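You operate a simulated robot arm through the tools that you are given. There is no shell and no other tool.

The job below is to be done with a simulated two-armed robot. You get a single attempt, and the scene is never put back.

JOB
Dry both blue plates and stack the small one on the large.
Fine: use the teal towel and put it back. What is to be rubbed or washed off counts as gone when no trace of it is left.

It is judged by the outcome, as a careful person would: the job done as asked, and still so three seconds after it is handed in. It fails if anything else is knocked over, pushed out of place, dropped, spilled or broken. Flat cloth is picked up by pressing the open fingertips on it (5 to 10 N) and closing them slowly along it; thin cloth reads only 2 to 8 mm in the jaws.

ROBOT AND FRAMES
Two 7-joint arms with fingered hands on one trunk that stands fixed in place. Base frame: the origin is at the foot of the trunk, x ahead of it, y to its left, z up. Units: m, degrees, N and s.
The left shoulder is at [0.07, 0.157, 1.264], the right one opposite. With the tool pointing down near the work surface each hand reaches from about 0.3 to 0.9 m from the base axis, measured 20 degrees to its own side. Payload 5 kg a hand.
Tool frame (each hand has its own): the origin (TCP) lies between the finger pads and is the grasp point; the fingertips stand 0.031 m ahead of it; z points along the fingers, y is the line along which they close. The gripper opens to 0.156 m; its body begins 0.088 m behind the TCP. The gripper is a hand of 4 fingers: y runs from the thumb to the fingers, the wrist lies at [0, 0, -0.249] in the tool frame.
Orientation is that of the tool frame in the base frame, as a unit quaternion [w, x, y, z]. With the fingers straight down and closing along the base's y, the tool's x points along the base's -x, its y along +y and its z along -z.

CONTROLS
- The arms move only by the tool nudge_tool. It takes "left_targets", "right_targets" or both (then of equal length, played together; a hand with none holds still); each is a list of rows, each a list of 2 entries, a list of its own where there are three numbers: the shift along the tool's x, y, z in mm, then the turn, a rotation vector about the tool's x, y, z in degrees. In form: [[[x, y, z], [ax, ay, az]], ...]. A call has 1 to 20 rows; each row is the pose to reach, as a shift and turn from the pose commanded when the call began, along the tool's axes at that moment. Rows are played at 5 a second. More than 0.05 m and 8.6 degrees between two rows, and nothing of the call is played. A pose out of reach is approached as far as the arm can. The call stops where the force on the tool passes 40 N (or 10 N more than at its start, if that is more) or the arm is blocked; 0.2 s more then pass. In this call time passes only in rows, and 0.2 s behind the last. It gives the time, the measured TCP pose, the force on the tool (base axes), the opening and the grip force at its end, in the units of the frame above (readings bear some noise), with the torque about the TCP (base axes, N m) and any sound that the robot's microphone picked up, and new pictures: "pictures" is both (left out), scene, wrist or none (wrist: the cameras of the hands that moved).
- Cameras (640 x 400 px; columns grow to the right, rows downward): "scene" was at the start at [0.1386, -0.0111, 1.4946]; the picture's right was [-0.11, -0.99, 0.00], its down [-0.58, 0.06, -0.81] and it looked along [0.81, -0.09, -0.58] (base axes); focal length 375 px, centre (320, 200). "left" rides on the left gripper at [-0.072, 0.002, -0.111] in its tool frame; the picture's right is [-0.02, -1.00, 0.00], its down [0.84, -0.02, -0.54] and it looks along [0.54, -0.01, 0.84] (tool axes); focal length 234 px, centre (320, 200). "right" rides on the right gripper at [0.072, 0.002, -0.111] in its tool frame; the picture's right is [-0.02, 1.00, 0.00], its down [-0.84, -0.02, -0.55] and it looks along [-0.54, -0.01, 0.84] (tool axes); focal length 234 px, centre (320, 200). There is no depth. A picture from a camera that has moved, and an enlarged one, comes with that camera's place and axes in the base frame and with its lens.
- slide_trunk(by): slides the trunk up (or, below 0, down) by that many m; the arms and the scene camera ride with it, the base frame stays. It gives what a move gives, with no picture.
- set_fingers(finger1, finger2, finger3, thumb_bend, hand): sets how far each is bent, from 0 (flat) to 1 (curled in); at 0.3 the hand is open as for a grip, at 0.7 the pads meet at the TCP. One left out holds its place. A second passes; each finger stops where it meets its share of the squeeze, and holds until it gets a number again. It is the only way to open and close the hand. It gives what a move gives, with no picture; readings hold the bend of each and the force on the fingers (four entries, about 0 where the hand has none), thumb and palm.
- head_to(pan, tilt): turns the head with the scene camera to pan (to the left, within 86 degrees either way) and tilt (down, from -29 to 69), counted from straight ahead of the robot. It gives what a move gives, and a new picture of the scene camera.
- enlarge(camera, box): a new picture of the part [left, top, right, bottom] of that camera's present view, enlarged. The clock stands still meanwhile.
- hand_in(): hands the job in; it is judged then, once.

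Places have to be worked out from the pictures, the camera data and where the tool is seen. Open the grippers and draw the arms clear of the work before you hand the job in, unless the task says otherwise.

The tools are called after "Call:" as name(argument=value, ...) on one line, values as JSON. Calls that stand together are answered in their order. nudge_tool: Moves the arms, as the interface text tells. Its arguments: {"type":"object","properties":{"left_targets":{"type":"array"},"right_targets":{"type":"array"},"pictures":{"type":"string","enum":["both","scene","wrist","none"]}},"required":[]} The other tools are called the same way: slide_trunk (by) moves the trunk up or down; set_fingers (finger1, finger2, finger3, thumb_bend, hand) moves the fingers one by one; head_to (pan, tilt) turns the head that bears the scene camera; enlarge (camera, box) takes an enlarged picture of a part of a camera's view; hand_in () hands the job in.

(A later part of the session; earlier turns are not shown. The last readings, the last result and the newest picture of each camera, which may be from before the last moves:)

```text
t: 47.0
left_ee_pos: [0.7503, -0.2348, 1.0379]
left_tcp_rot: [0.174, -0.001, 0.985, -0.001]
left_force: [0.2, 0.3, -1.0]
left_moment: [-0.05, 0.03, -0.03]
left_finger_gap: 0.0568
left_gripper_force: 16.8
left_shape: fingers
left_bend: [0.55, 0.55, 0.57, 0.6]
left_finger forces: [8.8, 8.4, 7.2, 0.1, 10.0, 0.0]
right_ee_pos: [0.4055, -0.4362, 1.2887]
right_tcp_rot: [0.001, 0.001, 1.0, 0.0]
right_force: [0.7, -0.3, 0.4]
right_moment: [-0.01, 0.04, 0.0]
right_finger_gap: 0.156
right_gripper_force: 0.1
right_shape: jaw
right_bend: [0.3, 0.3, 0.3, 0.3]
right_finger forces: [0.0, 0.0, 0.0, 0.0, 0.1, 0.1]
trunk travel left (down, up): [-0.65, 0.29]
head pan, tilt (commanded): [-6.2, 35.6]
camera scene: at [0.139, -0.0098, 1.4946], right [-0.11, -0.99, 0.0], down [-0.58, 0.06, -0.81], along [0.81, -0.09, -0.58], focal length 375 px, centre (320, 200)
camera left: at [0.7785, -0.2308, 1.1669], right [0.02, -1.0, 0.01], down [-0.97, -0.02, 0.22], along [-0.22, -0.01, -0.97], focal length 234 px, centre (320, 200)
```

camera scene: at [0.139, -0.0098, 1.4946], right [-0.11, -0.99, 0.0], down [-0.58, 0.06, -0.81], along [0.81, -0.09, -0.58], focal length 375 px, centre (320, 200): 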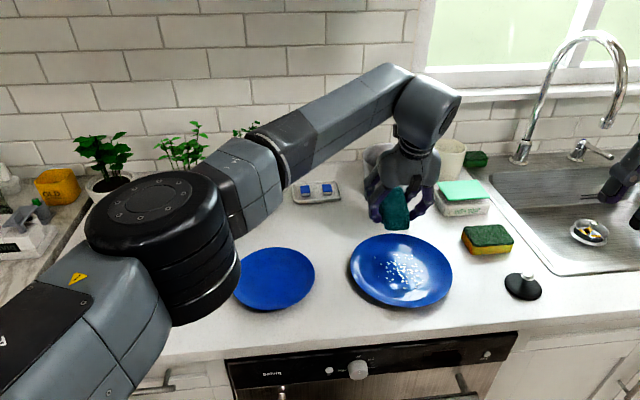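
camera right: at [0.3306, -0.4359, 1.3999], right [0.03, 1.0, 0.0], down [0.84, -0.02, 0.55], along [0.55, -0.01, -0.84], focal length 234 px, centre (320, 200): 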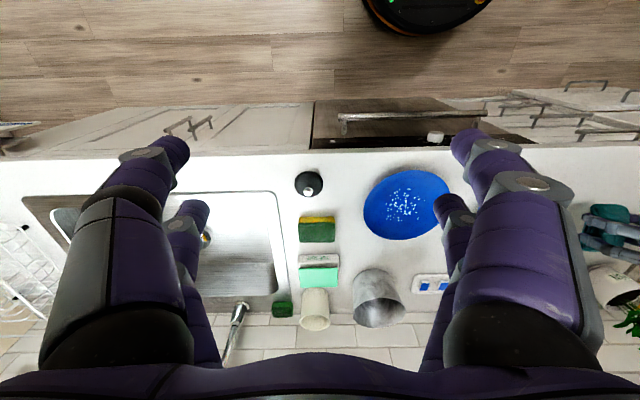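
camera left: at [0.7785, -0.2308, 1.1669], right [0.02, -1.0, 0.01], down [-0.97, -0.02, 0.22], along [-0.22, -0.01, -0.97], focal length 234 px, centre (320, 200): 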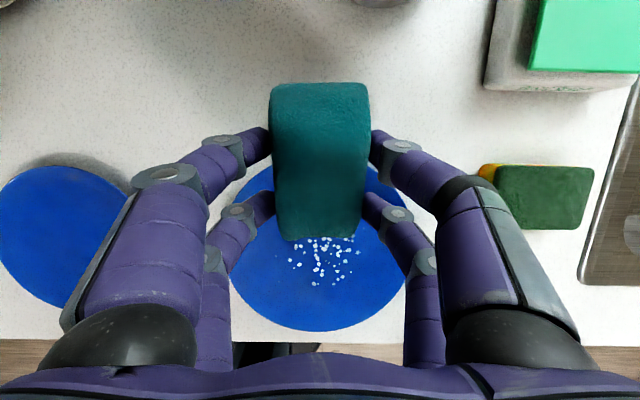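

Well clear of the soap, sponge and bucket. I lower the towel's near edge toward the large plate just behind the farthest droplets.

Call:
nudge_tool(left_targets=[[[15, 0, 20], [0, 0, 0]], [[30, 0, 38], [0, 0, 0]], [[34, 0, 44], [0, 0, 0]], [[34, 0, 44], [0, 0, 0]]], pictures="wrist")

Call:
nudge_tool(left_targets=[[[1.4, 0, 3.8], [0, 0, 0]], [[2.7, 0, 7.5], [0, 0, 0]], [[2.7, 0, 7.5], [0, 0, 0]]], pictures="none")

```text
t: 48.0
left_ee_pos: [0.7326, -0.2322, 0.9867]
left_tcp_rot: [0.174, 0.0, 0.985, 0.0]
left_force: [0.0, 0.1, 0.2]
left_moment: [-0.02, 0.03, 0.03]
left_finger_gap: 0.0569
left_gripper_force: 16.9
left_shape: fingers
left_bend: [0.55, 0.55, 0.57, 0.6]
left_finger forces: [8.8, 8.5, 7.2, 0.0, 10.1, 0.0]
right_ee_pos: [0.405, -0.439, 1.2886]
right_tcp_rot: [0.0, 0.001, 1.0, 0.0]
right_force: [0.4, 0.2, -0.3]
right_moment: [0.01, 0.03, 0.02]
right_finger_gap: 0.1561
right_gripper_force: 0.2
right_shape: jaw
right_bend: [0.3, 0.3, 0.3, 0.3]
right_finger forces: [0.0, 0.1, 0.0, 0.0, 0.0, 0.0]
trunk travel left (down, up): [-0.65, 0.29]
head pan, tilt (commanded): [-6.2, 35.6]
camera left: at [0.761, -0.2305, 1.1152], right [0.02, -1.0, 0.01], down [-0.97, -0.02, 0.23], along [-0.23, -0.01, -0.97], focal length 234 px, centre (320, 200)
```

left: 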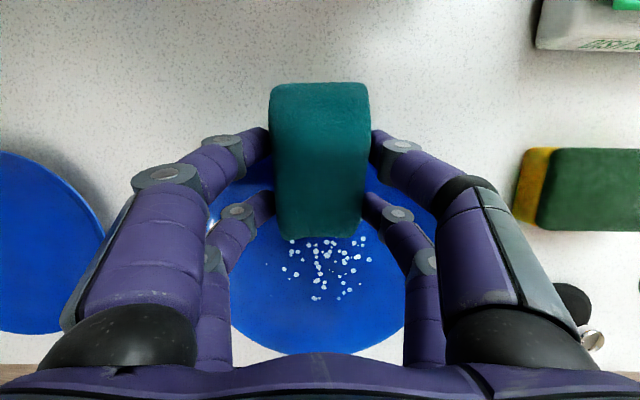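

```text
t: 48.8
left_ee_pos: [0.7321, -0.233, 0.976]
left_tcp_rot: [0.174, -0.001, 0.985, -0.001]
left_force: [0.2, -0.2, 0.1]
left_moment: [-0.03, -0.05, -0.03]
left_finger_gap: 0.0569
left_gripper_force: 18.0
left_shape: fingers
left_bend: [0.55, 0.55, 0.57, 0.6]
left_finger forces: [8.8, 8.5, 7.1, 0.0, 10.1, 0.0]
right_ee_pos: [0.4051, -0.4383, 1.2895]
right_tcp_rot: [-0.001, 0.0, 1.0, 0.0]
right_force: [-1.1, 0.0, 0.1]
right_moment: [-0.01, -0.01, -0.01]
right_finger_gap: 0.1559
right_gripper_force: 0.0
right_shape: jaw
right_bend: [0.3, 0.3, 0.3, 0.3]
right_finger forces: [0.0, 0.0, 0.1, 0.0, 0.1, 0.1]
trunk travel left (down, up): [-0.65, 0.29]
head pan, tilt (commanded): [-6.2, 35.6]
```

Close above the surface at TCP z 0.976 with no contact yet. I go down in 2 mm steps until I feel 8–10 N.

Call:
nudge_tool(left_targets=[[[0.7, 0, 1.9], [0, 0, 0]], [[1.4, 0, 3.8], [0, 0, 0]], [[1.4, 0, 3.8], [0, 0, 0]]], pictures="none")

Call:
nudge_tool(left_targets=[[[0.7, 0, 1.9], [0, 0, 0]], [[0.7, 0, 1.9], [0, 0, 0]]], pictures="none")

```text
t: 49.6
left_ee_pos: [0.7329, -0.2311, 0.9709]
left_tcp_rot: [0.173, 0.0, 0.985, 0.001]
left_force: [0.0, 0.1, -0.5]
left_moment: [0.01, -0.01, -0.01]
left_finger_gap: 0.0568
left_gripper_force: 17.4
left_shape: fingers
left_bend: [0.55, 0.55, 0.57, 0.6]
left_finger forces: [8.8, 8.5, 7.2, 0.0, 10.1, 0.0]
right_ee_pos: [0.4055, -0.4383, 1.2886]
right_tcp_rot: [0.0, 0.001, 1.0, 0.001]
right_force: [0.0, -0.1, -1.2]
right_moment: [-0.01, -0.02, -0.01]
right_finger_gap: 0.1559
right_gripper_force: 0.1
right_shape: jaw
right_bend: [0.3, 0.3, 0.3, 0.3]
right_finger forces: [0.0, 0.1, 0.0, 0.1, 0.1, 0.0]
trunk travel left (down, up): [-0.65, 0.29]
head pan, tilt (commanded): [-6.2, 35.6]
```

```text
t: 50.2
left_ee_pos: [0.7333, -0.232, 0.97]
left_tcp_rot: [0.174, 0.0, 0.985, 0.0]
left_force: [0.5, -0.1, -0.4]
left_moment: [0.02, -0.03, 0.0]
left_finger_gap: 0.0567
left_gripper_force: 17.6
left_shape: fingers
left_bend: [0.55, 0.55, 0.57, 0.6]
left_finger forces: [8.8, 8.6, 7.3, 0.1, 10.1, 0.1]
right_ee_pos: [0.4046, -0.4382, 1.2895]
right_tcp_rot: [0.0, 0.001, 1.0, 0.001]
right_force: [-0.3, 0.0, 0.5]
right_moment: [-0.03, -0.05, 0.0]
right_finger_gap: 0.156
right_gripper_force: 0.0
right_shape: jaw
right_bend: [0.3, 0.3, 0.3, 0.3]
right_finger forces: [0.1, 0.0, 0.1, 0.0, 0.1, 0.0]
trunk travel left (down, up): [-0.65, 0.29]
head pan, tilt (commanded): [-6.2, 35.6]
```

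Still free at 0.970. Two more small steps down.

Call:
nudge_tool(left_targets=[[[0.7, 0, 1.9], [0, 0, 0]], [[0.7, 0, 1.9], [0, 0, 0]]], pictures="none")

Call:
nudge_tool(left_targets=[[[0.7, 0, 1.9], [0, 0, 0]], [[0.7, 0, 1.9], [0, 0, 0]]], pictures="none")

```text
t: 50.8
left_ee_pos: [0.7324, -0.2317, 0.9696]
left_tcp_rot: [0.173, 0.0, 0.985, 0.0]
left_force: [-1.3, -0.9, 3.0]
left_moment: [0.05, -0.05, 0.03]
left_finger_gap: 0.0568
left_gripper_force: 17.2
left_shape: fingers
left_bend: [0.55, 0.55, 0.57, 0.6]
left_finger forces: [8.8, 8.5, 7.2, 0.0, 10.2, 0.0]
right_ee_pos: [0.4039, -0.4386, 1.2898]
right_tcp_rot: [0.0, 0.001, 1.0, 0.0]
right_force: [-0.8, 0.3, -0.4]
right_moment: [0.02, 0.01, 0.02]
right_finger_gap: 0.1561
right_gripper_force: 0.1
right_shape: jaw
right_bend: [0.3, 0.3, 0.3, 0.3]
right_finger forces: [0.0, 0.0, 0.0, 0.1, 0.1, 0.1]
trunk travel left (down, up): [-0.65, 0.29]
head pan, tilt (commanded): [-6.2, 35.6]
```

```text
t: 51.4
left_ee_pos: [0.7316, -0.2321, 0.9678]
left_tcp_rot: [0.175, 0.001, 0.985, -0.001]
left_force: [1.2, -1.0, 8.8]
left_moment: [0.1, -0.12, -0.03]
left_finger_gap: 0.0568
left_gripper_force: 17.6
left_shape: fingers
left_bend: [0.55, 0.55, 0.57, 0.6]
left_finger forces: [8.8, 8.6, 7.3, 0.0, 10.6, 0.0]
right_ee_pos: [0.4041, -0.4377, 1.2891]
right_tcp_rot: [0.001, 0.001, 1.0, 0.0]
right_force: [-0.2, 0.3, 0.2]
right_moment: [0.01, -0.01, 0.01]
right_finger_gap: 0.1561
right_gripper_force: 0.0
right_shape: jaw
right_bend: [0.3, 0.3, 0.3, 0.3]
right_finger forces: [0.1, 0.0, 0.1, 0.0, 0.0, 0.0]
trunk travel left (down, up): [-0.65, 0.29]
head pan, tilt (commanded): [-6.2, 35.6]
```

Pressing 8.8 N on the large plate. I stroke 90 mm toward me and back across the droplets.

Call:
nudge_tool(left_targets=[[[9.4, 0, -3.4], [0, 0, 0]], [[18.8, 0, -6.8], [0, 0, 0]], [[28.2, 0, -10.2], [0, 0, 0]], [[37.6, 0, -13.7], [0, 0, 0]], [[47, 0, -17.1], [0, 0, 0]], [[56.4, 0, -20.5], [0, 0, 0]], [[65.8, 0, -23.9], [0, 0, 0]], [[75.2, 0, -27.3], [0, 0, 0]], [[84.6, 0, -30.8], [0, 0, 0]]], pictures="scene")

Call:
nudge_tool(left_targets=[[[-9.4, 0, 3.4], [0, 0, 0]], [[-18.8, 0, 6.8], [0, 0, 0]], [[-28.2, 0, 10.2], [0, 0, 0]], [[-37.6, 0, 13.7], [0, 0, 0]], [[-47, 0, 17.1], [0, 0, 0]], [[-56.4, 0, 20.5], [0, 0, 0]], [[-65.8, 0, 23.9], [0, 0, 0]], [[-75.2, 0, 27.3], [0, 0, 0]], [[-84.6, 0, 30.8], [0, 0, 0]]], pictures="both")

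```text
t: 53.4
left_ee_pos: [0.6411, -0.2308, 0.9679]
left_tcp_rot: [0.174, 0.0, 0.985, 0.001]
left_force: [3.7, -0.8, 8.2]
left_moment: [0.04, 0.03, -0.02]
left_finger_gap: 0.0569
left_gripper_force: 18.0
left_shape: fingers
left_bend: [0.55, 0.55, 0.57, 0.6]
left_finger forces: [8.6, 8.9, 7.9, 0.0, 10.1, 0.0]
right_ee_pos: [0.4044, -0.438, 1.2893]
right_tcp_rot: [0.001, 0.001, 1.0, 0.0]
right_force: [-0.1, 0.0, 0.3]
right_moment: [-0.02, 0.0, -0.02]
right_finger_gap: 0.1557
right_gripper_force: 0.1
right_shape: jaw
right_bend: [0.3, 0.3, 0.3, 0.3]
right_finger forces: [0.1, 0.0, 0.0, 0.0, 0.0, 0.0]
trunk travel left (down, up): [-0.65, 0.29]
head pan, tilt (commanded): [-6.2, 35.6]
camera scene: at [0.1379, -0.0111, 1.4947], right [-0.11, -0.99, 0.0], down [-0.58, 0.06, -0.81], along [0.81, -0.09, -0.58], focal length 375 px, centre (320, 200)
```

scene: 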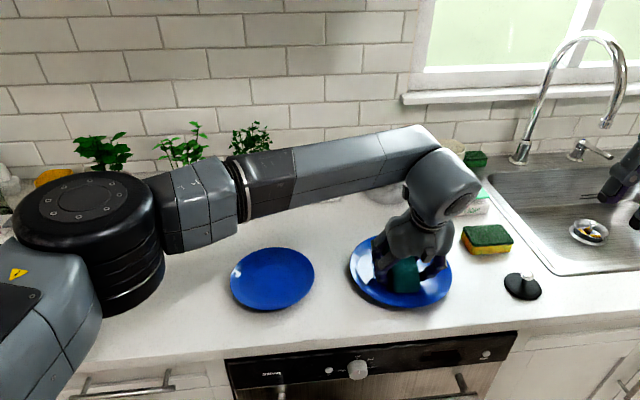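

```text
t: 55.4
left_ee_pos: [0.7312, -0.2325, 0.9684]
left_tcp_rot: [0.173, 0.0, 0.985, 0.0]
left_force: [-2.4, 0.0, 6.0]
left_moment: [0.09, 0.07, 0.07]
left_finger_gap: 0.0567
left_gripper_force: 18.3
left_shape: fingers
left_bend: [0.55, 0.55, 0.57, 0.6]
left_finger forces: [8.7, 9.2, 7.9, 0.0, 10.2, 0.0]
right_ee_pos: [0.4042, -0.4381, 1.2895]
right_tcp_rot: [0.001, 0.002, 1.0, 0.0]
right_force: [-0.7, -0.4, 0.1]
right_moment: [-0.04, 0.0, -0.01]
right_finger_gap: 0.1561
right_gripper_force: 0.1
right_shape: jaw
right_bend: [0.3, 0.3, 0.3, 0.3]
right_finger forces: [0.1, 0.0, 0.1, 0.0, 0.0, 0.0]
trunk travel left (down, up): [-0.65, 0.29]
head pan, tilt (commanded): [-6.2, 35.6]
camera scene: at [0.1368, -0.0116, 1.4948], right [-0.11, -0.99, 0.0], down [-0.58, 0.06, -0.81], along [0.81, -0.09, -0.58], focal length 375 px, centre (320, 200)
camera left: at [0.7603, -0.2303, 1.0974], right [0.02, -1.0, 0.01], down [-0.97, -0.02, 0.22], along [-0.22, -0.01, -0.97], focal length 234 px, centre (320, 200)
```

scene: 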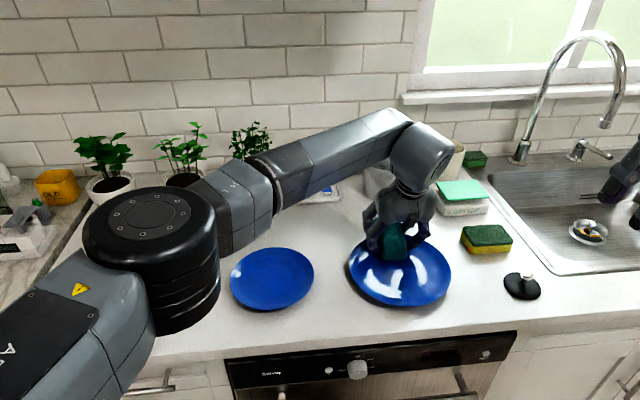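
left: 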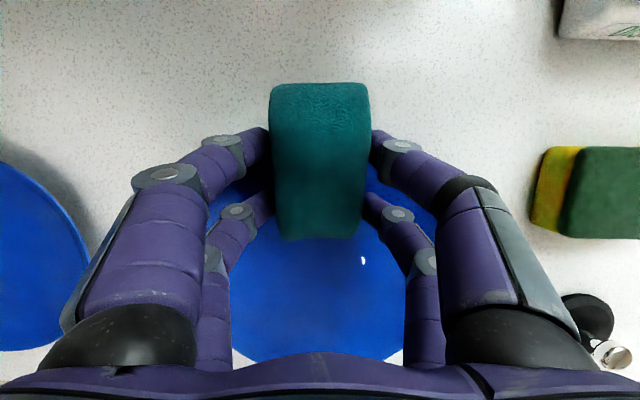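

The droplets on the large plate have vanished too. I add strokes 22 mm to either side for good measure.

Call:
nudge_tool(left_targets=[[[0, 8, 0], [0, 0, 0]], [[0, 16, 0], [0, 0, 0]], [[0, 22, 0], [0, 0, 0]], [[9.4, 22, -3.4], [0, 0, 0]], [[18.8, 22, -6.8], [0, 0, 0]], [[28.2, 22, -10.2], [0, 0, 0]], [[37.6, 22, -13.7], [0, 0, 0]], [[47, 22, -17.1], [0, 0, 0]], [[56.4, 22, -20.5], [0, 0, 0]], [[65.8, 22, -23.9], [0, 0, 0]], [[75.2, 22, -27.3], [0, 0, 0]], [[82, 22, -29.8], [0, 0, 0]]], pictures="none")

Call:
nudge_tool(left_targets=[[[0, -9, 0], [0, 0, 0]], [[0, -18, 0], [0, 0, 0]], [[0, -27, 0], [0, 0, 0]], [[0, -36, 0], [0, 0, 0]], [[0, -44, 0], [0, 0, 0]], [[-9.4, -44, 3.4], [0, 0, 0]], [[-18.8, -44, 6.8], [0, 0, 0]], [[-28.2, -44, 10.2], [0, 0, 0]], [[-37.6, -44, 13.7], [0, 0, 0]], [[-47, -44, 17.1], [0, 0, 0]], [[-56.4, -44, 20.5], [0, 0, 0]], [[-65.8, -44, 23.9], [0, 0, 0]], [[-75.2, -44, 27.3], [0, 0, 0]]], pictures="none")

```text
t: 58.0
left_ee_pos: [0.6449, -0.2104, 0.9672]
left_tcp_rot: [0.174, 0.001, 0.985, 0.0]
left_force: [4.7, -0.1, 7.4]
left_moment: [0.03, 0.01, 0.03]
left_finger_gap: 0.0568
left_gripper_force: 17.9
left_shape: fingers
left_bend: [0.55, 0.55, 0.56, 0.6]
left_finger forces: [8.6, 8.9, 8.1, 0.0, 10.4, 0.0]
right_ee_pos: [0.4043, -0.4383, 1.2885]
right_tcp_rot: [0.0, 0.001, 1.0, 0.0]
right_force: [0.8, 1.3, -0.9]
right_moment: [0.0, 0.01, -0.03]
right_finger_gap: 0.1558
right_gripper_force: 0.1
right_shape: jaw
right_bend: [0.3, 0.3, 0.3, 0.3]
right_finger forces: [0.0, 0.1, 0.0, 0.1, 0.0, 0.1]
trunk travel left (down, up): [-0.65, 0.29]
head pan, tilt (commanded): [-6.2, 35.6]
```

```text
t: 60.8
left_ee_pos: [0.7256, -0.2534, 0.9679]
left_tcp_rot: [0.174, 0.0, 0.985, 0.0]
left_force: [-0.7, 0.2, 0.4]
left_moment: [-0.01, 0.03, -0.03]
left_finger_gap: 0.0568
left_gripper_force: 16.9
left_shape: fingers
left_bend: [0.55, 0.55, 0.57, 0.6]
left_finger forces: [8.8, 8.3, 7.3, 0.0, 9.7, 0.0]
right_ee_pos: [0.4039, -0.4383, 1.289]
right_tcp_rot: [-0.001, 0.0, 1.0, 0.001]
right_force: [0.0, 1.0, 0.4]
right_moment: [-0.05, 0.02, 0.02]
right_finger_gap: 0.1555
right_gripper_force: 0.1
right_shape: jaw
right_bend: [0.3, 0.3, 0.3, 0.3]
right_finger forces: [0.1, 0.0, 0.1, 0.0, 0.1, 0.1]
trunk travel left (down, up): [-0.65, 0.29]
head pan, tilt (commanded): [-6.2, 35.6]
```

Now I lift the towel off and move it back over to the left, then inspect the large plate from two cameras.

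Call:
nudge_tool(left_targets=[[[-7, 0, -19], [0, 0, 0]], [[-21, 0, -56], [0, 0, 0]], [[-21, 40, -66], [0, 0, 0]], [[-21, 85, -70], [0, 0, 0]], [[-16, 130, -70], [0, 0, 0]], [[-11, 175, -70], [0, 0, 0]], [[-6, 220, -70], [0, 0, 0]], [[0, 265, -70], [0, 0, 0]], [[5, 310, -70], [0, 0, 0]], [[10, 355, -70], [0, 0, 0]], [[15, 400, -70], [0, 0, 0]]], pictures="both")

Call:
enlarge(camera="scene", box=[340, 225, 460, 315])

Call:
enlarge(camera="right", box=[340, 150, 480, 250])

```text
t: 63.2
left_ee_pos: [0.6885, 0.1469, 1.0261]
left_tcp_rot: [0.174, 0.0, 0.985, -0.001]
left_force: [-0.1, -0.2, -0.7]
left_moment: [-0.01, 0.02, -0.01]
left_finger_gap: 0.057
left_gripper_force: 16.6
left_shape: fingers
left_bend: [0.55, 0.55, 0.57, 0.6]
left_finger forces: [8.6, 8.2, 7.2, 0.1, 9.7, 0.0]
right_ee_pos: [0.4041, -0.4355, 1.2903]
right_tcp_rot: [0.001, 0.002, 1.0, -0.001]
right_force: [-0.4, 0.0, 0.3]
right_moment: [-0.02, -0.04, -0.01]
right_finger_gap: 0.1556
right_gripper_force: 0.1
right_shape: jaw
right_bend: [0.3, 0.3, 0.3, 0.3]
right_finger forces: [0.0, 0.1, 0.0, 0.0, 0.1, 0.1]
trunk travel left (down, up): [-0.65, 0.29]
head pan, tilt (commanded): [-6.2, 35.6]
camera scene: at [0.1378, -0.009, 1.4947], right [-0.11, -0.99, 0.0], down [-0.58, 0.06, -0.81], along [0.81, -0.09, -0.58], focal length 375 px, centre (320, 200)
camera left: at [0.7159, 0.1494, 1.1566], right [0.02, -1.0, 0.01], down [-0.97, -0.02, 0.22], along [-0.22, -0.01, -0.97], focal length 234 px, centre (320, 200)
```

scene: 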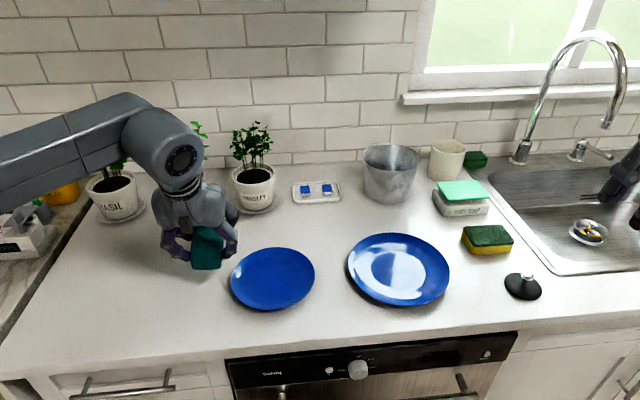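
left: 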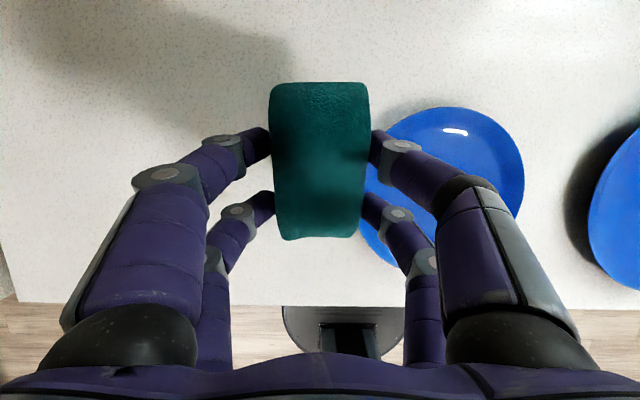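

```text
4.44 times, centred on (400, 270) of scene
camera zoom: at [0.1378, -0.009, 1.4947], right [-0.11, -0.99, 0.0], down [-0.58, 0.06, -0.81], along [0.81, -0.09, -0.58], focal length 1667 px, centre (-36, -111)
```

zoom: 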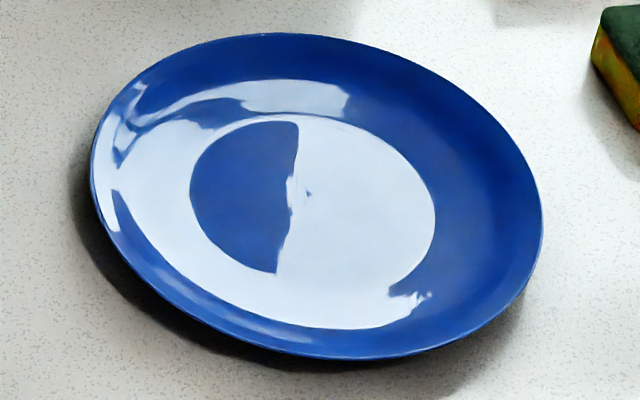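

```text
4.00 times, centred on (410, 200) of right
camera zoom: at [0.3308, -0.4327, 1.4011], right [0.03, 1.0, 0.0], down [0.84, -0.02, 0.55], along [0.55, -0.02, -0.84], focal length 937 px, centre (-40, 200)
```

zoom: 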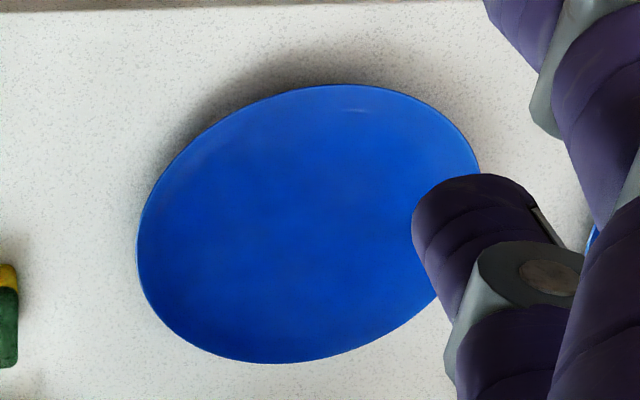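

Both plates are dry with no trace visible. Now I bring the towel upright again and back over its original spot ([0.680, 0.223]).

Call:
nudge_tool(left_targets=[[[3, 25, 1], [0, 7, 0]], [[6, 50, 2], [0, 14, 0]], [[10, 76.3, 2.7], [0, 20, 0]], [[10, 76.3, 2.7], [0, 20, 0]]], pictures="both")

```text
t: 64.2
left_ee_pos: [0.68, 0.2233, 1.0211]
left_tcp_rot: [-0.001, 0.0, 1.0, 0.0]
left_force: [0.6, 0.5, -0.5]
left_moment: [0.04, -0.02, 0.0]
left_finger_gap: 0.0569
left_gripper_force: 17.0
left_shape: fingers
left_bend: [0.55, 0.55, 0.57, 0.6]
left_finger forces: [8.6, 8.2, 7.2, 0.0, 9.7, 0.1]
right_ee_pos: [0.4049, -0.4391, 1.2883]
right_tcp_rot: [0.0, 0.0, 1.0, -0.001]
right_force: [-0.1, -0.1, -0.1]
right_moment: [-0.04, -0.01, -0.04]
right_finger_gap: 0.1559
right_gripper_force: 0.0
right_shape: jaw
right_bend: [0.3, 0.3, 0.3, 0.3]
right_finger forces: [0.1, 0.1, 0.1, 0.1, 0.1, 0.0]
trunk travel left (down, up): [-0.65, 0.29]
head pan, tilt (commanded): [-6.2, 35.6]
camera scene: at [0.1382, -0.0112, 1.4946], right [-0.11, -0.99, 0.0], down [-0.58, 0.06, -0.81], along [0.81, -0.09, -0.58], focal length 375 px, centre (320, 200)
camera left: at [0.7501, 0.2249, 1.1331], right [0.02, -1.0, 0.0], down [-0.84, -0.02, 0.55], along [-0.55, -0.01, -0.84], focal length 234 px, centre (320, 200)
```

scene: 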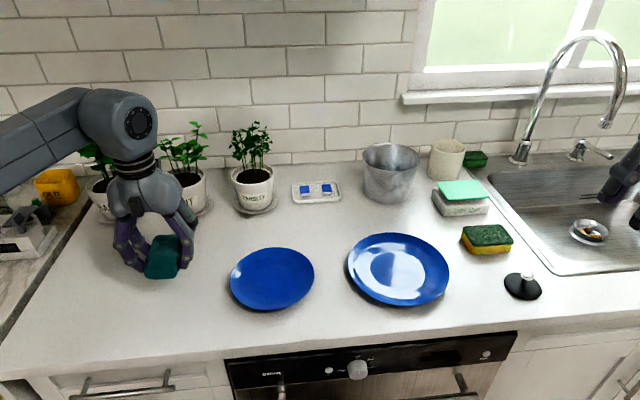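
left: 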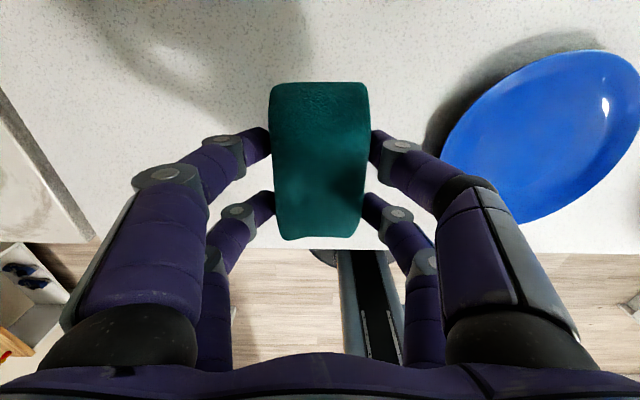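

Right above its old spot. I lower it to the counter and check for contact.

Call:
nudge_tool(left_targets=[[[0, 0, 25], [0, 0, 0]], [[0, 0, 45], [0, 0, 0]], [[0, 0, 58], [0, 0, 0]], [[0, 0, 63], [0, 0, 0]], [[0, 0, 65], [0, 0, 0]], [[0, 0, 65], [0, 0, 0]]], pictures="none")

Call:
nudge_tool(left_targets=[[[0, 0, 1.5], [0, 0, 0]], [[0, 0, 2], [0, 0, 0]]], pictures="none")

```text
t: 65.6
left_ee_pos: [0.6786, 0.2226, 0.9572]
left_tcp_rot: [0.0, 0.0, 1.0, 0.0]
left_force: [-0.8, -0.4, -0.4]
left_moment: [-0.02, -0.03, -0.02]
left_finger_gap: 0.0568
left_gripper_force: 16.5
left_shape: fingers
left_bend: [0.55, 0.55, 0.57, 0.6]
left_finger forces: [8.6, 8.2, 7.1, 0.1, 9.6, 0.1]
right_ee_pos: [0.4038, -0.437, 1.2884]
right_tcp_rot: [0.0, 0.001, 1.0, 0.0]
right_force: [0.7, 0.3, -0.6]
right_moment: [0.01, -0.02, 0.01]
right_finger_gap: 0.1559
right_gripper_force: 0.0
right_shape: jaw
right_bend: [0.3, 0.3, 0.3, 0.3]
right_finger forces: [0.1, 0.0, 0.1, 0.1, 0.0, 0.0]
trunk travel left (down, up): [-0.65, 0.29]
head pan, tilt (commanded): [-6.2, 35.6]
```

```text
t: 66.2
left_ee_pos: [0.6792, 0.2225, 0.9553]
left_tcp_rot: [0.001, 0.0, 1.0, 0.0]
left_force: [-0.3, 0.8, 3.8]
left_moment: [0.04, -0.24, 0.03]
left_finger_gap: 0.0567
left_gripper_force: 17.8
left_shape: fingers
left_bend: [0.55, 0.55, 0.57, 0.6]
left_finger forces: [9.3, 8.1, 6.9, 0.0, 10.3, 0.1]
right_ee_pos: [0.4037, -0.4379, 1.2884]
right_tcp_rot: [-0.001, 0.001, 1.0, 0.0]
right_force: [-0.7, 1.2, -0.4]
right_moment: [0.02, 0.02, 0.02]
right_finger_gap: 0.156
right_gripper_force: 0.1
right_shape: jaw
right_bend: [0.3, 0.3, 0.3, 0.3]
right_finger forces: [0.1, 0.1, 0.0, 0.0, 0.0, 0.1]
trunk travel left (down, up): [-0.65, 0.29]
head pan, tilt (commanded): [-6.2, 35.6]
```

The towel has touched down (3.8 N, far end first by a hair). I open the fingers to release it.

Call:
set_fingers(hand="left", finger1=0.5, finger2=0.5, finger3=0.5, thumb_bend=0.53)

Call:
enlarge(camera="left", box=[120, 60, 520, 310])

```text
t: 67.2
left_ee_pos: [0.679, 0.2229, 0.9543]
left_tcp_rot: [-0.001, 0.0, 1.0, 0.0]
left_force: [0.1, 0.5, 0.2]
left_moment: [0.01, 0.01, 0.03]
left_finger_gap: 0.0742
left_gripper_force: 0.0
left_shape: fingers
left_bend: [0.5, 0.5, 0.5, 0.53]
left_finger forces: [0.0, 0.0, 0.0, 0.1, 0.1, 0.1]
right_ee_pos: [0.4041, -0.4379, 1.2892]
right_tcp_rot: [0.0, 0.002, 1.0, -0.001]
right_force: [-0.5, -0.9, -0.9]
right_moment: [-0.01, -0.02, -0.01]
right_finger_gap: 0.1557
right_gripper_force: 0.0
right_shape: jaw
right_bend: [0.3, 0.3, 0.3, 0.3]
right_finger forces: [0.0, 0.0, 0.1, 0.0, 0.0, 0.0]
trunk travel left (down, up): [-0.65, 0.29]
head pan, tilt (commanded): [-6.2, 35.6]
```

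```text
1.60 times, centred on (320, 185) of left
camera zoom: at [0.7498, 0.2249, 1.0659], right [0.02, -1.0, 0.0], down [-0.84, -0.02, 0.54], along [-0.54, -0.01, -0.84], focal length 375 px, centre (320, 224)
```

zoom: 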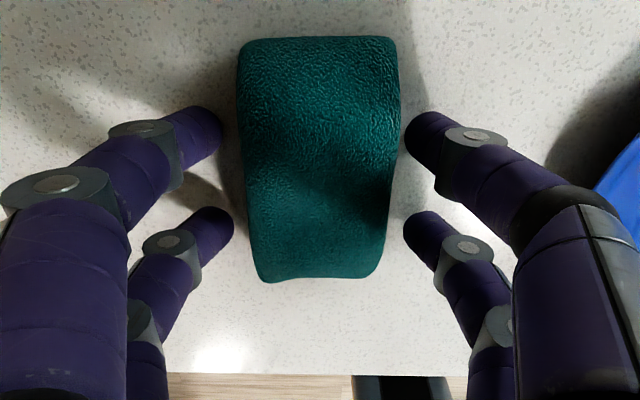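

The towel is released and lies as before within a couple of mm. I lift the left hand straight up.

Call:
nudge_tool(left_targets=[[[0, 0, -15], [0, 0, 0]], [[0, 0, -40], [0, 0, 0]], [[0, 0, -80], [0, 0, 0]], [[0, 0, -120], [0, 0, 0]]], pictures="both")

Call:
enlarge(camera="scene", box=[140, 220, 340, 345])

```text
t: 68.2
left_ee_pos: [0.6779, 0.2225, 1.0752]
left_tcp_rot: [-0.001, 0.0, 1.0, 0.0]
left_force: [-0.4, 0.5, 0.3]
left_moment: [0.03, -0.01, 0.0]
left_finger_gap: 0.0742
left_gripper_force: 0.0
left_shape: fingers
left_bend: [0.5, 0.5, 0.5, 0.53]
left_finger forces: [0.0, 0.0, 0.0, 0.0, 0.0, 0.1]
right_ee_pos: [0.4049, -0.4386, 1.2879]
right_tcp_rot: [0.001, 0.001, 1.0, 0.0]
right_force: [-0.3, 0.0, -0.5]
right_moment: [0.04, -0.05, 0.02]
right_finger_gap: 0.1561
right_gripper_force: 0.1
right_shape: jaw
right_bend: [0.3, 0.3, 0.3, 0.3]
right_finger forces: [0.0, 0.0, 0.0, 0.0, 0.1, 0.0]
trunk travel left (down, up): [-0.65, 0.29]
head pan, tilt (commanded): [-6.2, 35.6]
camera scene: at [0.1378, -0.0118, 1.4946], right [-0.11, -0.99, 0.0], down [-0.58, 0.06, -0.81], along [0.81, -0.09, -0.58], focal length 375 px, centre (320, 200)
camera left: at [0.7488, 0.2246, 1.1863], right [0.02, -1.0, 0.0], down [-0.84, -0.02, 0.54], along [-0.54, -0.01, -0.84], focal length 234 px, centre (320, 200)
```

scene: 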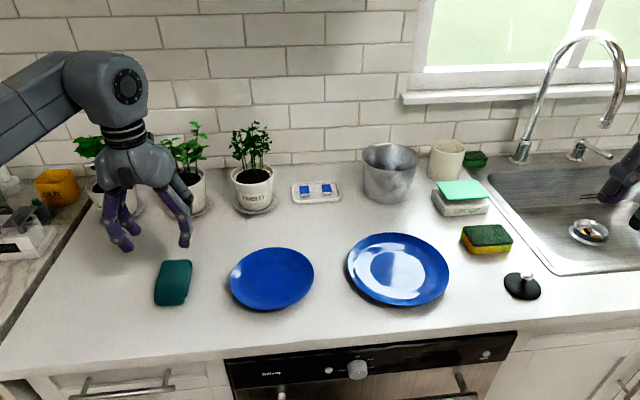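
left: 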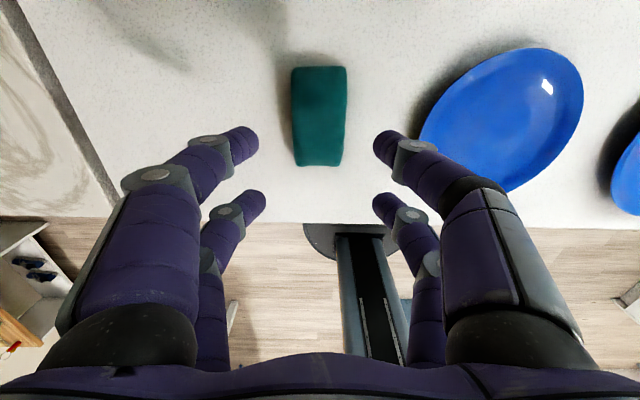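

```text
3.20 times, centred on (240, 282) of scene
camera zoom: at [0.1378, -0.0118, 1.4946], right [-0.11, -0.99, 0.0], down [-0.58, 0.06, -0.81], along [0.81, -0.09, -0.58], focal length 1201 px, centre (576, -64)
```

zoom: 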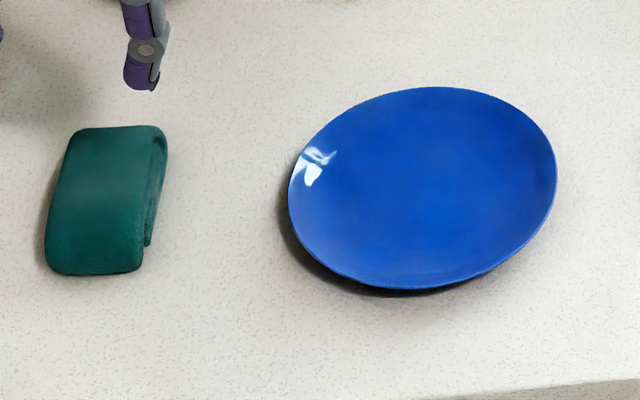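

The towel is back in its old place. Now the small plate (centre ≈ [0.672, 0.027], rim z ≈ 0.929, Ø ≈ 168 mm): I'll grip it across its diameter from above, since the fingers open past 0.156 at a smaller bend. I open wide and move above the plate.

Call:
set_fingers(hand="left", finger1=0.15, finger2=0.15, finger3=0.15, thumb_bend=0.15)

Call:
nudge_tool(left_targets=[[[2, -40, 5], [0, 0, 0]], [[4, -80, 10], [0, 0, 0]], [[6, -120, 15], [0, 0, 0]], [[8, -160, 20], [0, 0, 0]], [[10, -196, 25], [0, 0, 0]], [[10, -196, 25], [0, 0, 0]]], pictures="both")

Call:
enlarge(camera="scene", box=[180, 180, 360, 330])

```text
t: 69.2
left_ee_pos: [0.6779, 0.2215, 1.073]
left_tcp_rot: [-0.001, 0.0, 1.0, 0.0]
left_force: [-0.7, -0.8, -0.5]
left_moment: [-0.03, 0.02, -0.02]
left_finger_gap: 0.1962
left_gripper_force: 0.0
left_shape: fingers
left_bend: [0.15, 0.15, 0.15, 0.15]
left_finger forces: [0.1, 0.0, 0.0, 0.0, 0.1, 0.0]
right_ee_pos: [0.406, -0.4381, 1.2891]
right_tcp_rot: [0.0, 0.001, 1.0, 0.0]
right_force: [-0.5, 0.1, 0.4]
right_moment: [0.0, 0.03, 0.0]
right_finger_gap: 0.1559
right_gripper_force: 0.1
right_shape: jaw
right_bend: [0.3, 0.3, 0.3, 0.3]
right_finger forces: [0.0, 0.0, 0.0, 0.0, 0.0, 0.1]
trunk travel left (down, up): [-0.65, 0.29]
head pan, tilt (commanded): [-6.2, 35.6]
```

```text
t: 70.6
left_ee_pos: [0.6695, 0.029, 1.0492]
left_tcp_rot: [0.0, -0.002, 1.0, -0.001]
left_force: [-1.2, 0.5, 0.8]
left_moment: [-0.04, 0.01, 0.03]
left_finger_gap: 0.1965
left_gripper_force: 0.0
left_shape: fingers
left_bend: [0.15, 0.15, 0.15, 0.15]
left_finger forces: [0.0, 0.0, 0.1, 0.1, 0.0, 0.0]
right_ee_pos: [0.4044, -0.4371, 1.2901]
right_tcp_rot: [-0.001, 0.001, 1.0, -0.001]
right_force: [0.0, 0.3, 1.2]
right_moment: [-0.02, 0.01, 0.04]
right_finger_gap: 0.156
right_gripper_force: 0.1
right_shape: jaw
right_bend: [0.3, 0.3, 0.3, 0.3]
right_finger forces: [0.0, 0.0, 0.0, 0.1, 0.0, 0.0]
trunk travel left (down, up): [-0.65, 0.29]
head pan, tilt (commanded): [-6.2, 35.6]
camera scene: at [0.1383, -0.01, 1.4946], right [-0.11, -0.99, 0.0], down [-0.58, 0.06, -0.81], along [0.81, -0.09, -0.58], focal length 375 px, centre (320, 200)
camera left: at [0.7403, 0.0315, 1.1605], right [0.03, -1.0, 0.0], down [-0.84, -0.02, 0.54], along [-0.54, -0.01, -0.84], focal length 234 px, centre (320, 200)
```

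scene: 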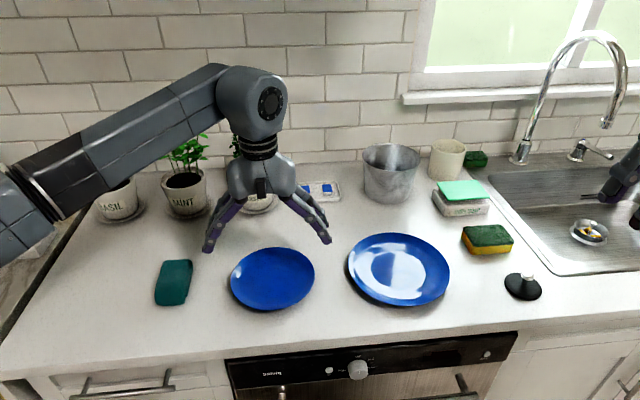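
left: 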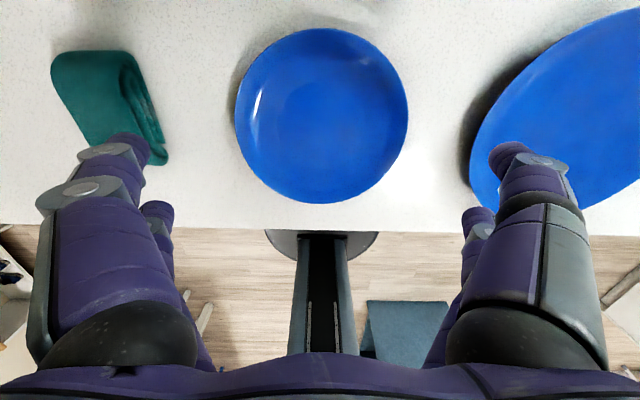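

```text
2.67 times, centred on (270, 255) of scene
camera zoom: at [0.1383, -0.01, 1.4946], right [-0.11, -0.99, 0.0], down [-0.58, 0.06, -0.81], along [0.81, -0.09, -0.58], focal length 1000 px, centre (453, 53)
```

zoom: 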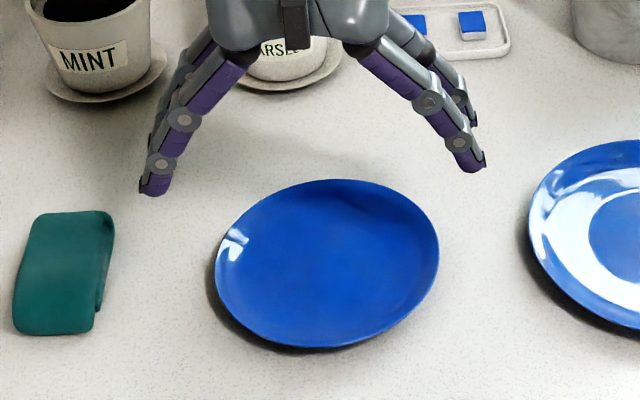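

The plate centre checks out at [0.671, 0.028], just under the hand. I descend around it with the fingers spread.

Call:
nudge_tool(left_targets=[[[0, 0, 30], [0, 0, 0]], [[0, 0, 60], [0, 0, 0]], [[0, 0, 78], [0, 0, 0]], [[0, 0, 86], [0, 0, 0]], [[0, 0, 91], [0, 0, 0]], [[0, 0, 91], [0, 0, 0]]], pictures="both")

Call:
enlarge(camera="scene", box=[180, 180, 360, 330])

```text
t: 72.0
left_ee_pos: [0.6687, 0.0268, 0.959]
left_tcp_rot: [-0.001, 0.0, 1.0, 0.0]
left_force: [0.2, 0.1, 0.0]
left_moment: [-0.02, -0.02, 0.0]
left_finger_gap: 0.1964
left_gripper_force: 0.1
left_shape: fingers
left_bend: [0.15, 0.15, 0.15, 0.15]
left_finger forces: [0.0, 0.1, 0.0, 0.0, 0.0, 0.1]
right_ee_pos: [0.4042, -0.4384, 1.2892]
right_tcp_rot: [0.0, 0.001, 1.0, 0.0]
right_force: [-0.3, -0.3, 0.2]
right_moment: [0.02, -0.02, 0.0]
right_finger_gap: 0.1558
right_gripper_force: 0.2
right_shape: jaw
right_bend: [0.3, 0.3, 0.3, 0.3]
right_finger forces: [0.0, 0.0, 0.1, 0.1, 0.0, 0.0]
trunk travel left (down, up): [-0.65, 0.29]
head pan, tilt (commanded): [-6.2, 35.6]
camera scene: at [0.1385, -0.0115, 1.4946], right [-0.11, -0.99, 0.0], down [-0.58, 0.06, -0.81], along [0.81, -0.09, -0.58], focal length 375 px, centre (320, 200)
camera left: at [0.7403, 0.0293, 1.07], right [0.02, -1.0, 0.0], down [-0.84, -0.02, 0.54], along [-0.54, -0.01, -0.84], focal length 234 px, centre (320, 200)
```

scene: 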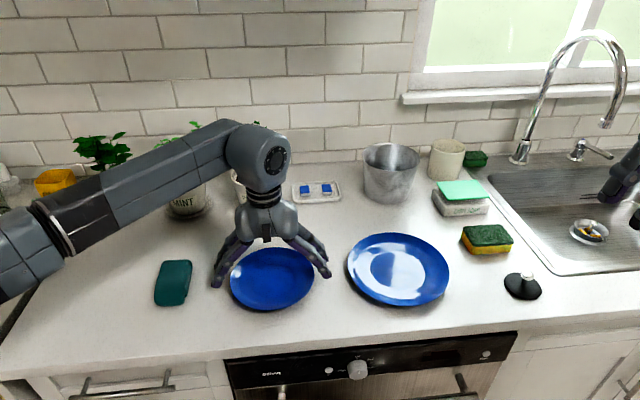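
left: 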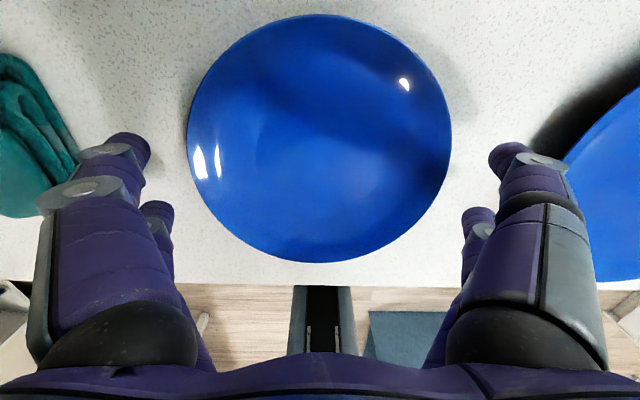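

```text
2.67 times, centred on (270, 255) of scene
camera zoom: at [0.1385, -0.0115, 1.4946], right [-0.11, -0.99, 0.0], down [-0.58, 0.06, -0.81], along [0.81, -0.09, -0.58], focal length 1000 px, centre (453, 53)
```

zoom: 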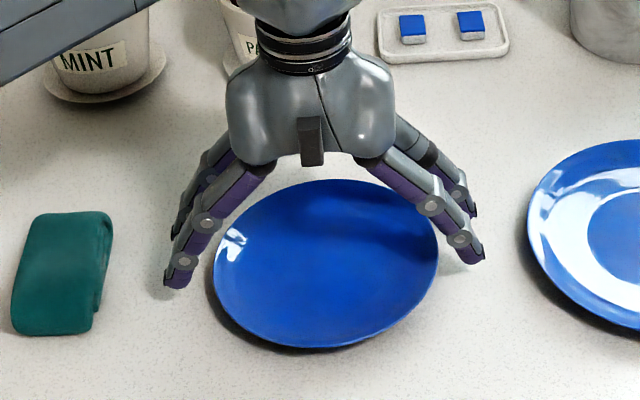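

The fingers straddle the plate with clearance on both sides. I close gently toward the rim.

Call:
set_fingers(hand="left", finger1=0.26, finger2=0.26, finger3=0.26, thumb_bend=0.26)

Call:
enlarge(camera="left", box=[60, 0, 580, 325])

Call:
enlarge(camera="scene", box=[200, 220, 350, 320])

```text
t: 73.0
left_ee_pos: [0.6688, 0.0278, 0.9582]
left_tcp_rot: [0.0, 0.0, 1.0, 0.0]
left_force: [0.4, -0.3, 0.0]
left_moment: [0.0, 0.01, -0.01]
left_finger_gap: 0.171
left_gripper_force: 0.1
left_shape: fingers
left_bend: [0.26, 0.26, 0.26, 0.26]
left_finger forces: [0.0, 0.0, 0.0, 0.0, 0.1, 0.1]
right_ee_pos: [0.4056, -0.4392, 1.2887]
right_tcp_rot: [0.001, 0.001, 1.0, 0.001]
right_force: [0.4, 0.6, 0.0]
right_moment: [0.0, -0.01, -0.02]
right_finger_gap: 0.1557
right_gripper_force: 0.0
right_shape: jaw
right_bend: [0.3, 0.3, 0.3, 0.3]
right_finger forces: [0.1, 0.1, 0.0, 0.0, 0.1, 0.1]
trunk travel left (down, up): [-0.65, 0.29]
head pan, tilt (commanded): [-6.2, 35.6]
```

```text
1.23 times, centred on (320, 162) of left
camera zoom: at [0.7403, 0.0294, 1.07], right [0.02, -1.0, 0.0], down [-0.84, -0.02, 0.54], along [-0.54, -0.01, -0.84], focal length 288 px, centre (320, 246)
```

zoom: 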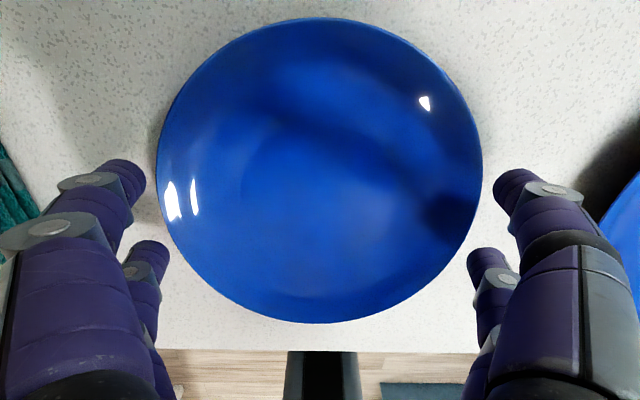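

```text
4.00 times, centred on (275, 270) of scene
camera zoom: at [0.1385, -0.0113, 1.4946], right [-0.11, -0.99, 0.0], down [-0.58, 0.06, -0.81], along [0.81, -0.09, -0.58], focal length 1501 px, centre (500, -80)
```

zoom: 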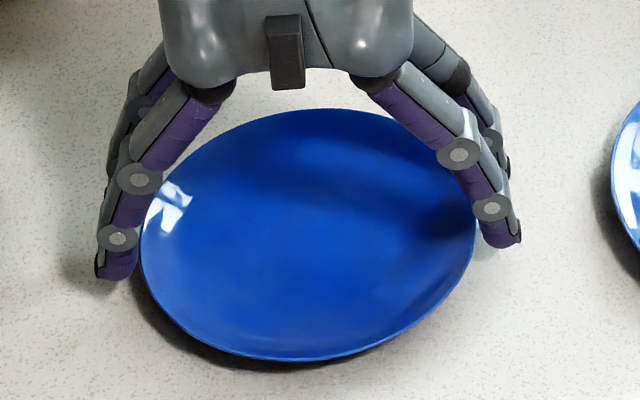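

Nearly at the rim (gap 0.171) with no force yet. I close further in small amounts.

Call:
set_fingers(hand="left", finger1=0.31, finger2=0.31, finger3=0.31, thumb_bend=0.31)

Call:
enlarge(camera="left", box=[60, 0, 580, 325])

Call:
enlarge(camera="scene", box=[200, 220, 350, 320])

```text
t: 74.0
left_ee_pos: [0.6682, 0.0275, 0.9592]
left_tcp_rot: [-0.001, -0.001, 1.0, 0.001]
left_force: [0.1, 0.8, 1.3]
left_moment: [0.02, 0.02, -0.03]
left_finger_gap: 0.161
left_gripper_force: 2.0
left_shape: fingers
left_bend: [0.29, 0.3, 0.3, 0.31]
left_finger forces: [1.7, 0.6, 1.0, 0.1, 0.5, 0.0]
right_ee_pos: [0.4048, -0.4361, 1.2886]
right_tcp_rot: [0.0, 0.001, 1.0, 0.0]
right_force: [1.2, -1.3, -0.3]
right_moment: [0.03, 0.0, -0.02]
right_finger_gap: 0.1559
right_gripper_force: 0.0
right_shape: jaw
right_bend: [0.3, 0.3, 0.3, 0.3]
right_finger forces: [0.1, 0.0, 0.0, 0.0, 0.0, 0.1]
trunk travel left (down, up): [-0.65, 0.29]
head pan, tilt (commanded): [-6.2, 35.6]
```

```text
1.23 times, centred on (320, 162) of left
camera zoom: at [0.7402, 0.0296, 1.0702], right [0.02, -1.0, 0.0], down [-0.84, -0.02, 0.54], along [-0.54, -0.01, -0.84], focal length 288 px, centre (320, 246)
```

zoom: 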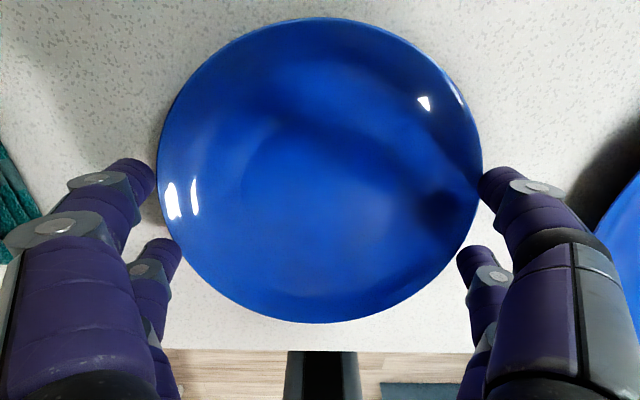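

```text
4.00 times, centred on (275, 270) of scene
camera zoom: at [0.1384, -0.0113, 1.4946], right [-0.11, -0.99, 0.0], down [-0.58, 0.06, -0.81], along [0.81, -0.09, -0.58], focal length 1501 px, centre (500, -80)
```

zoom: 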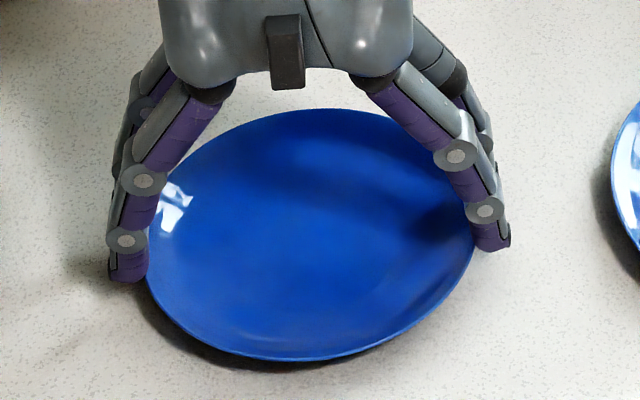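

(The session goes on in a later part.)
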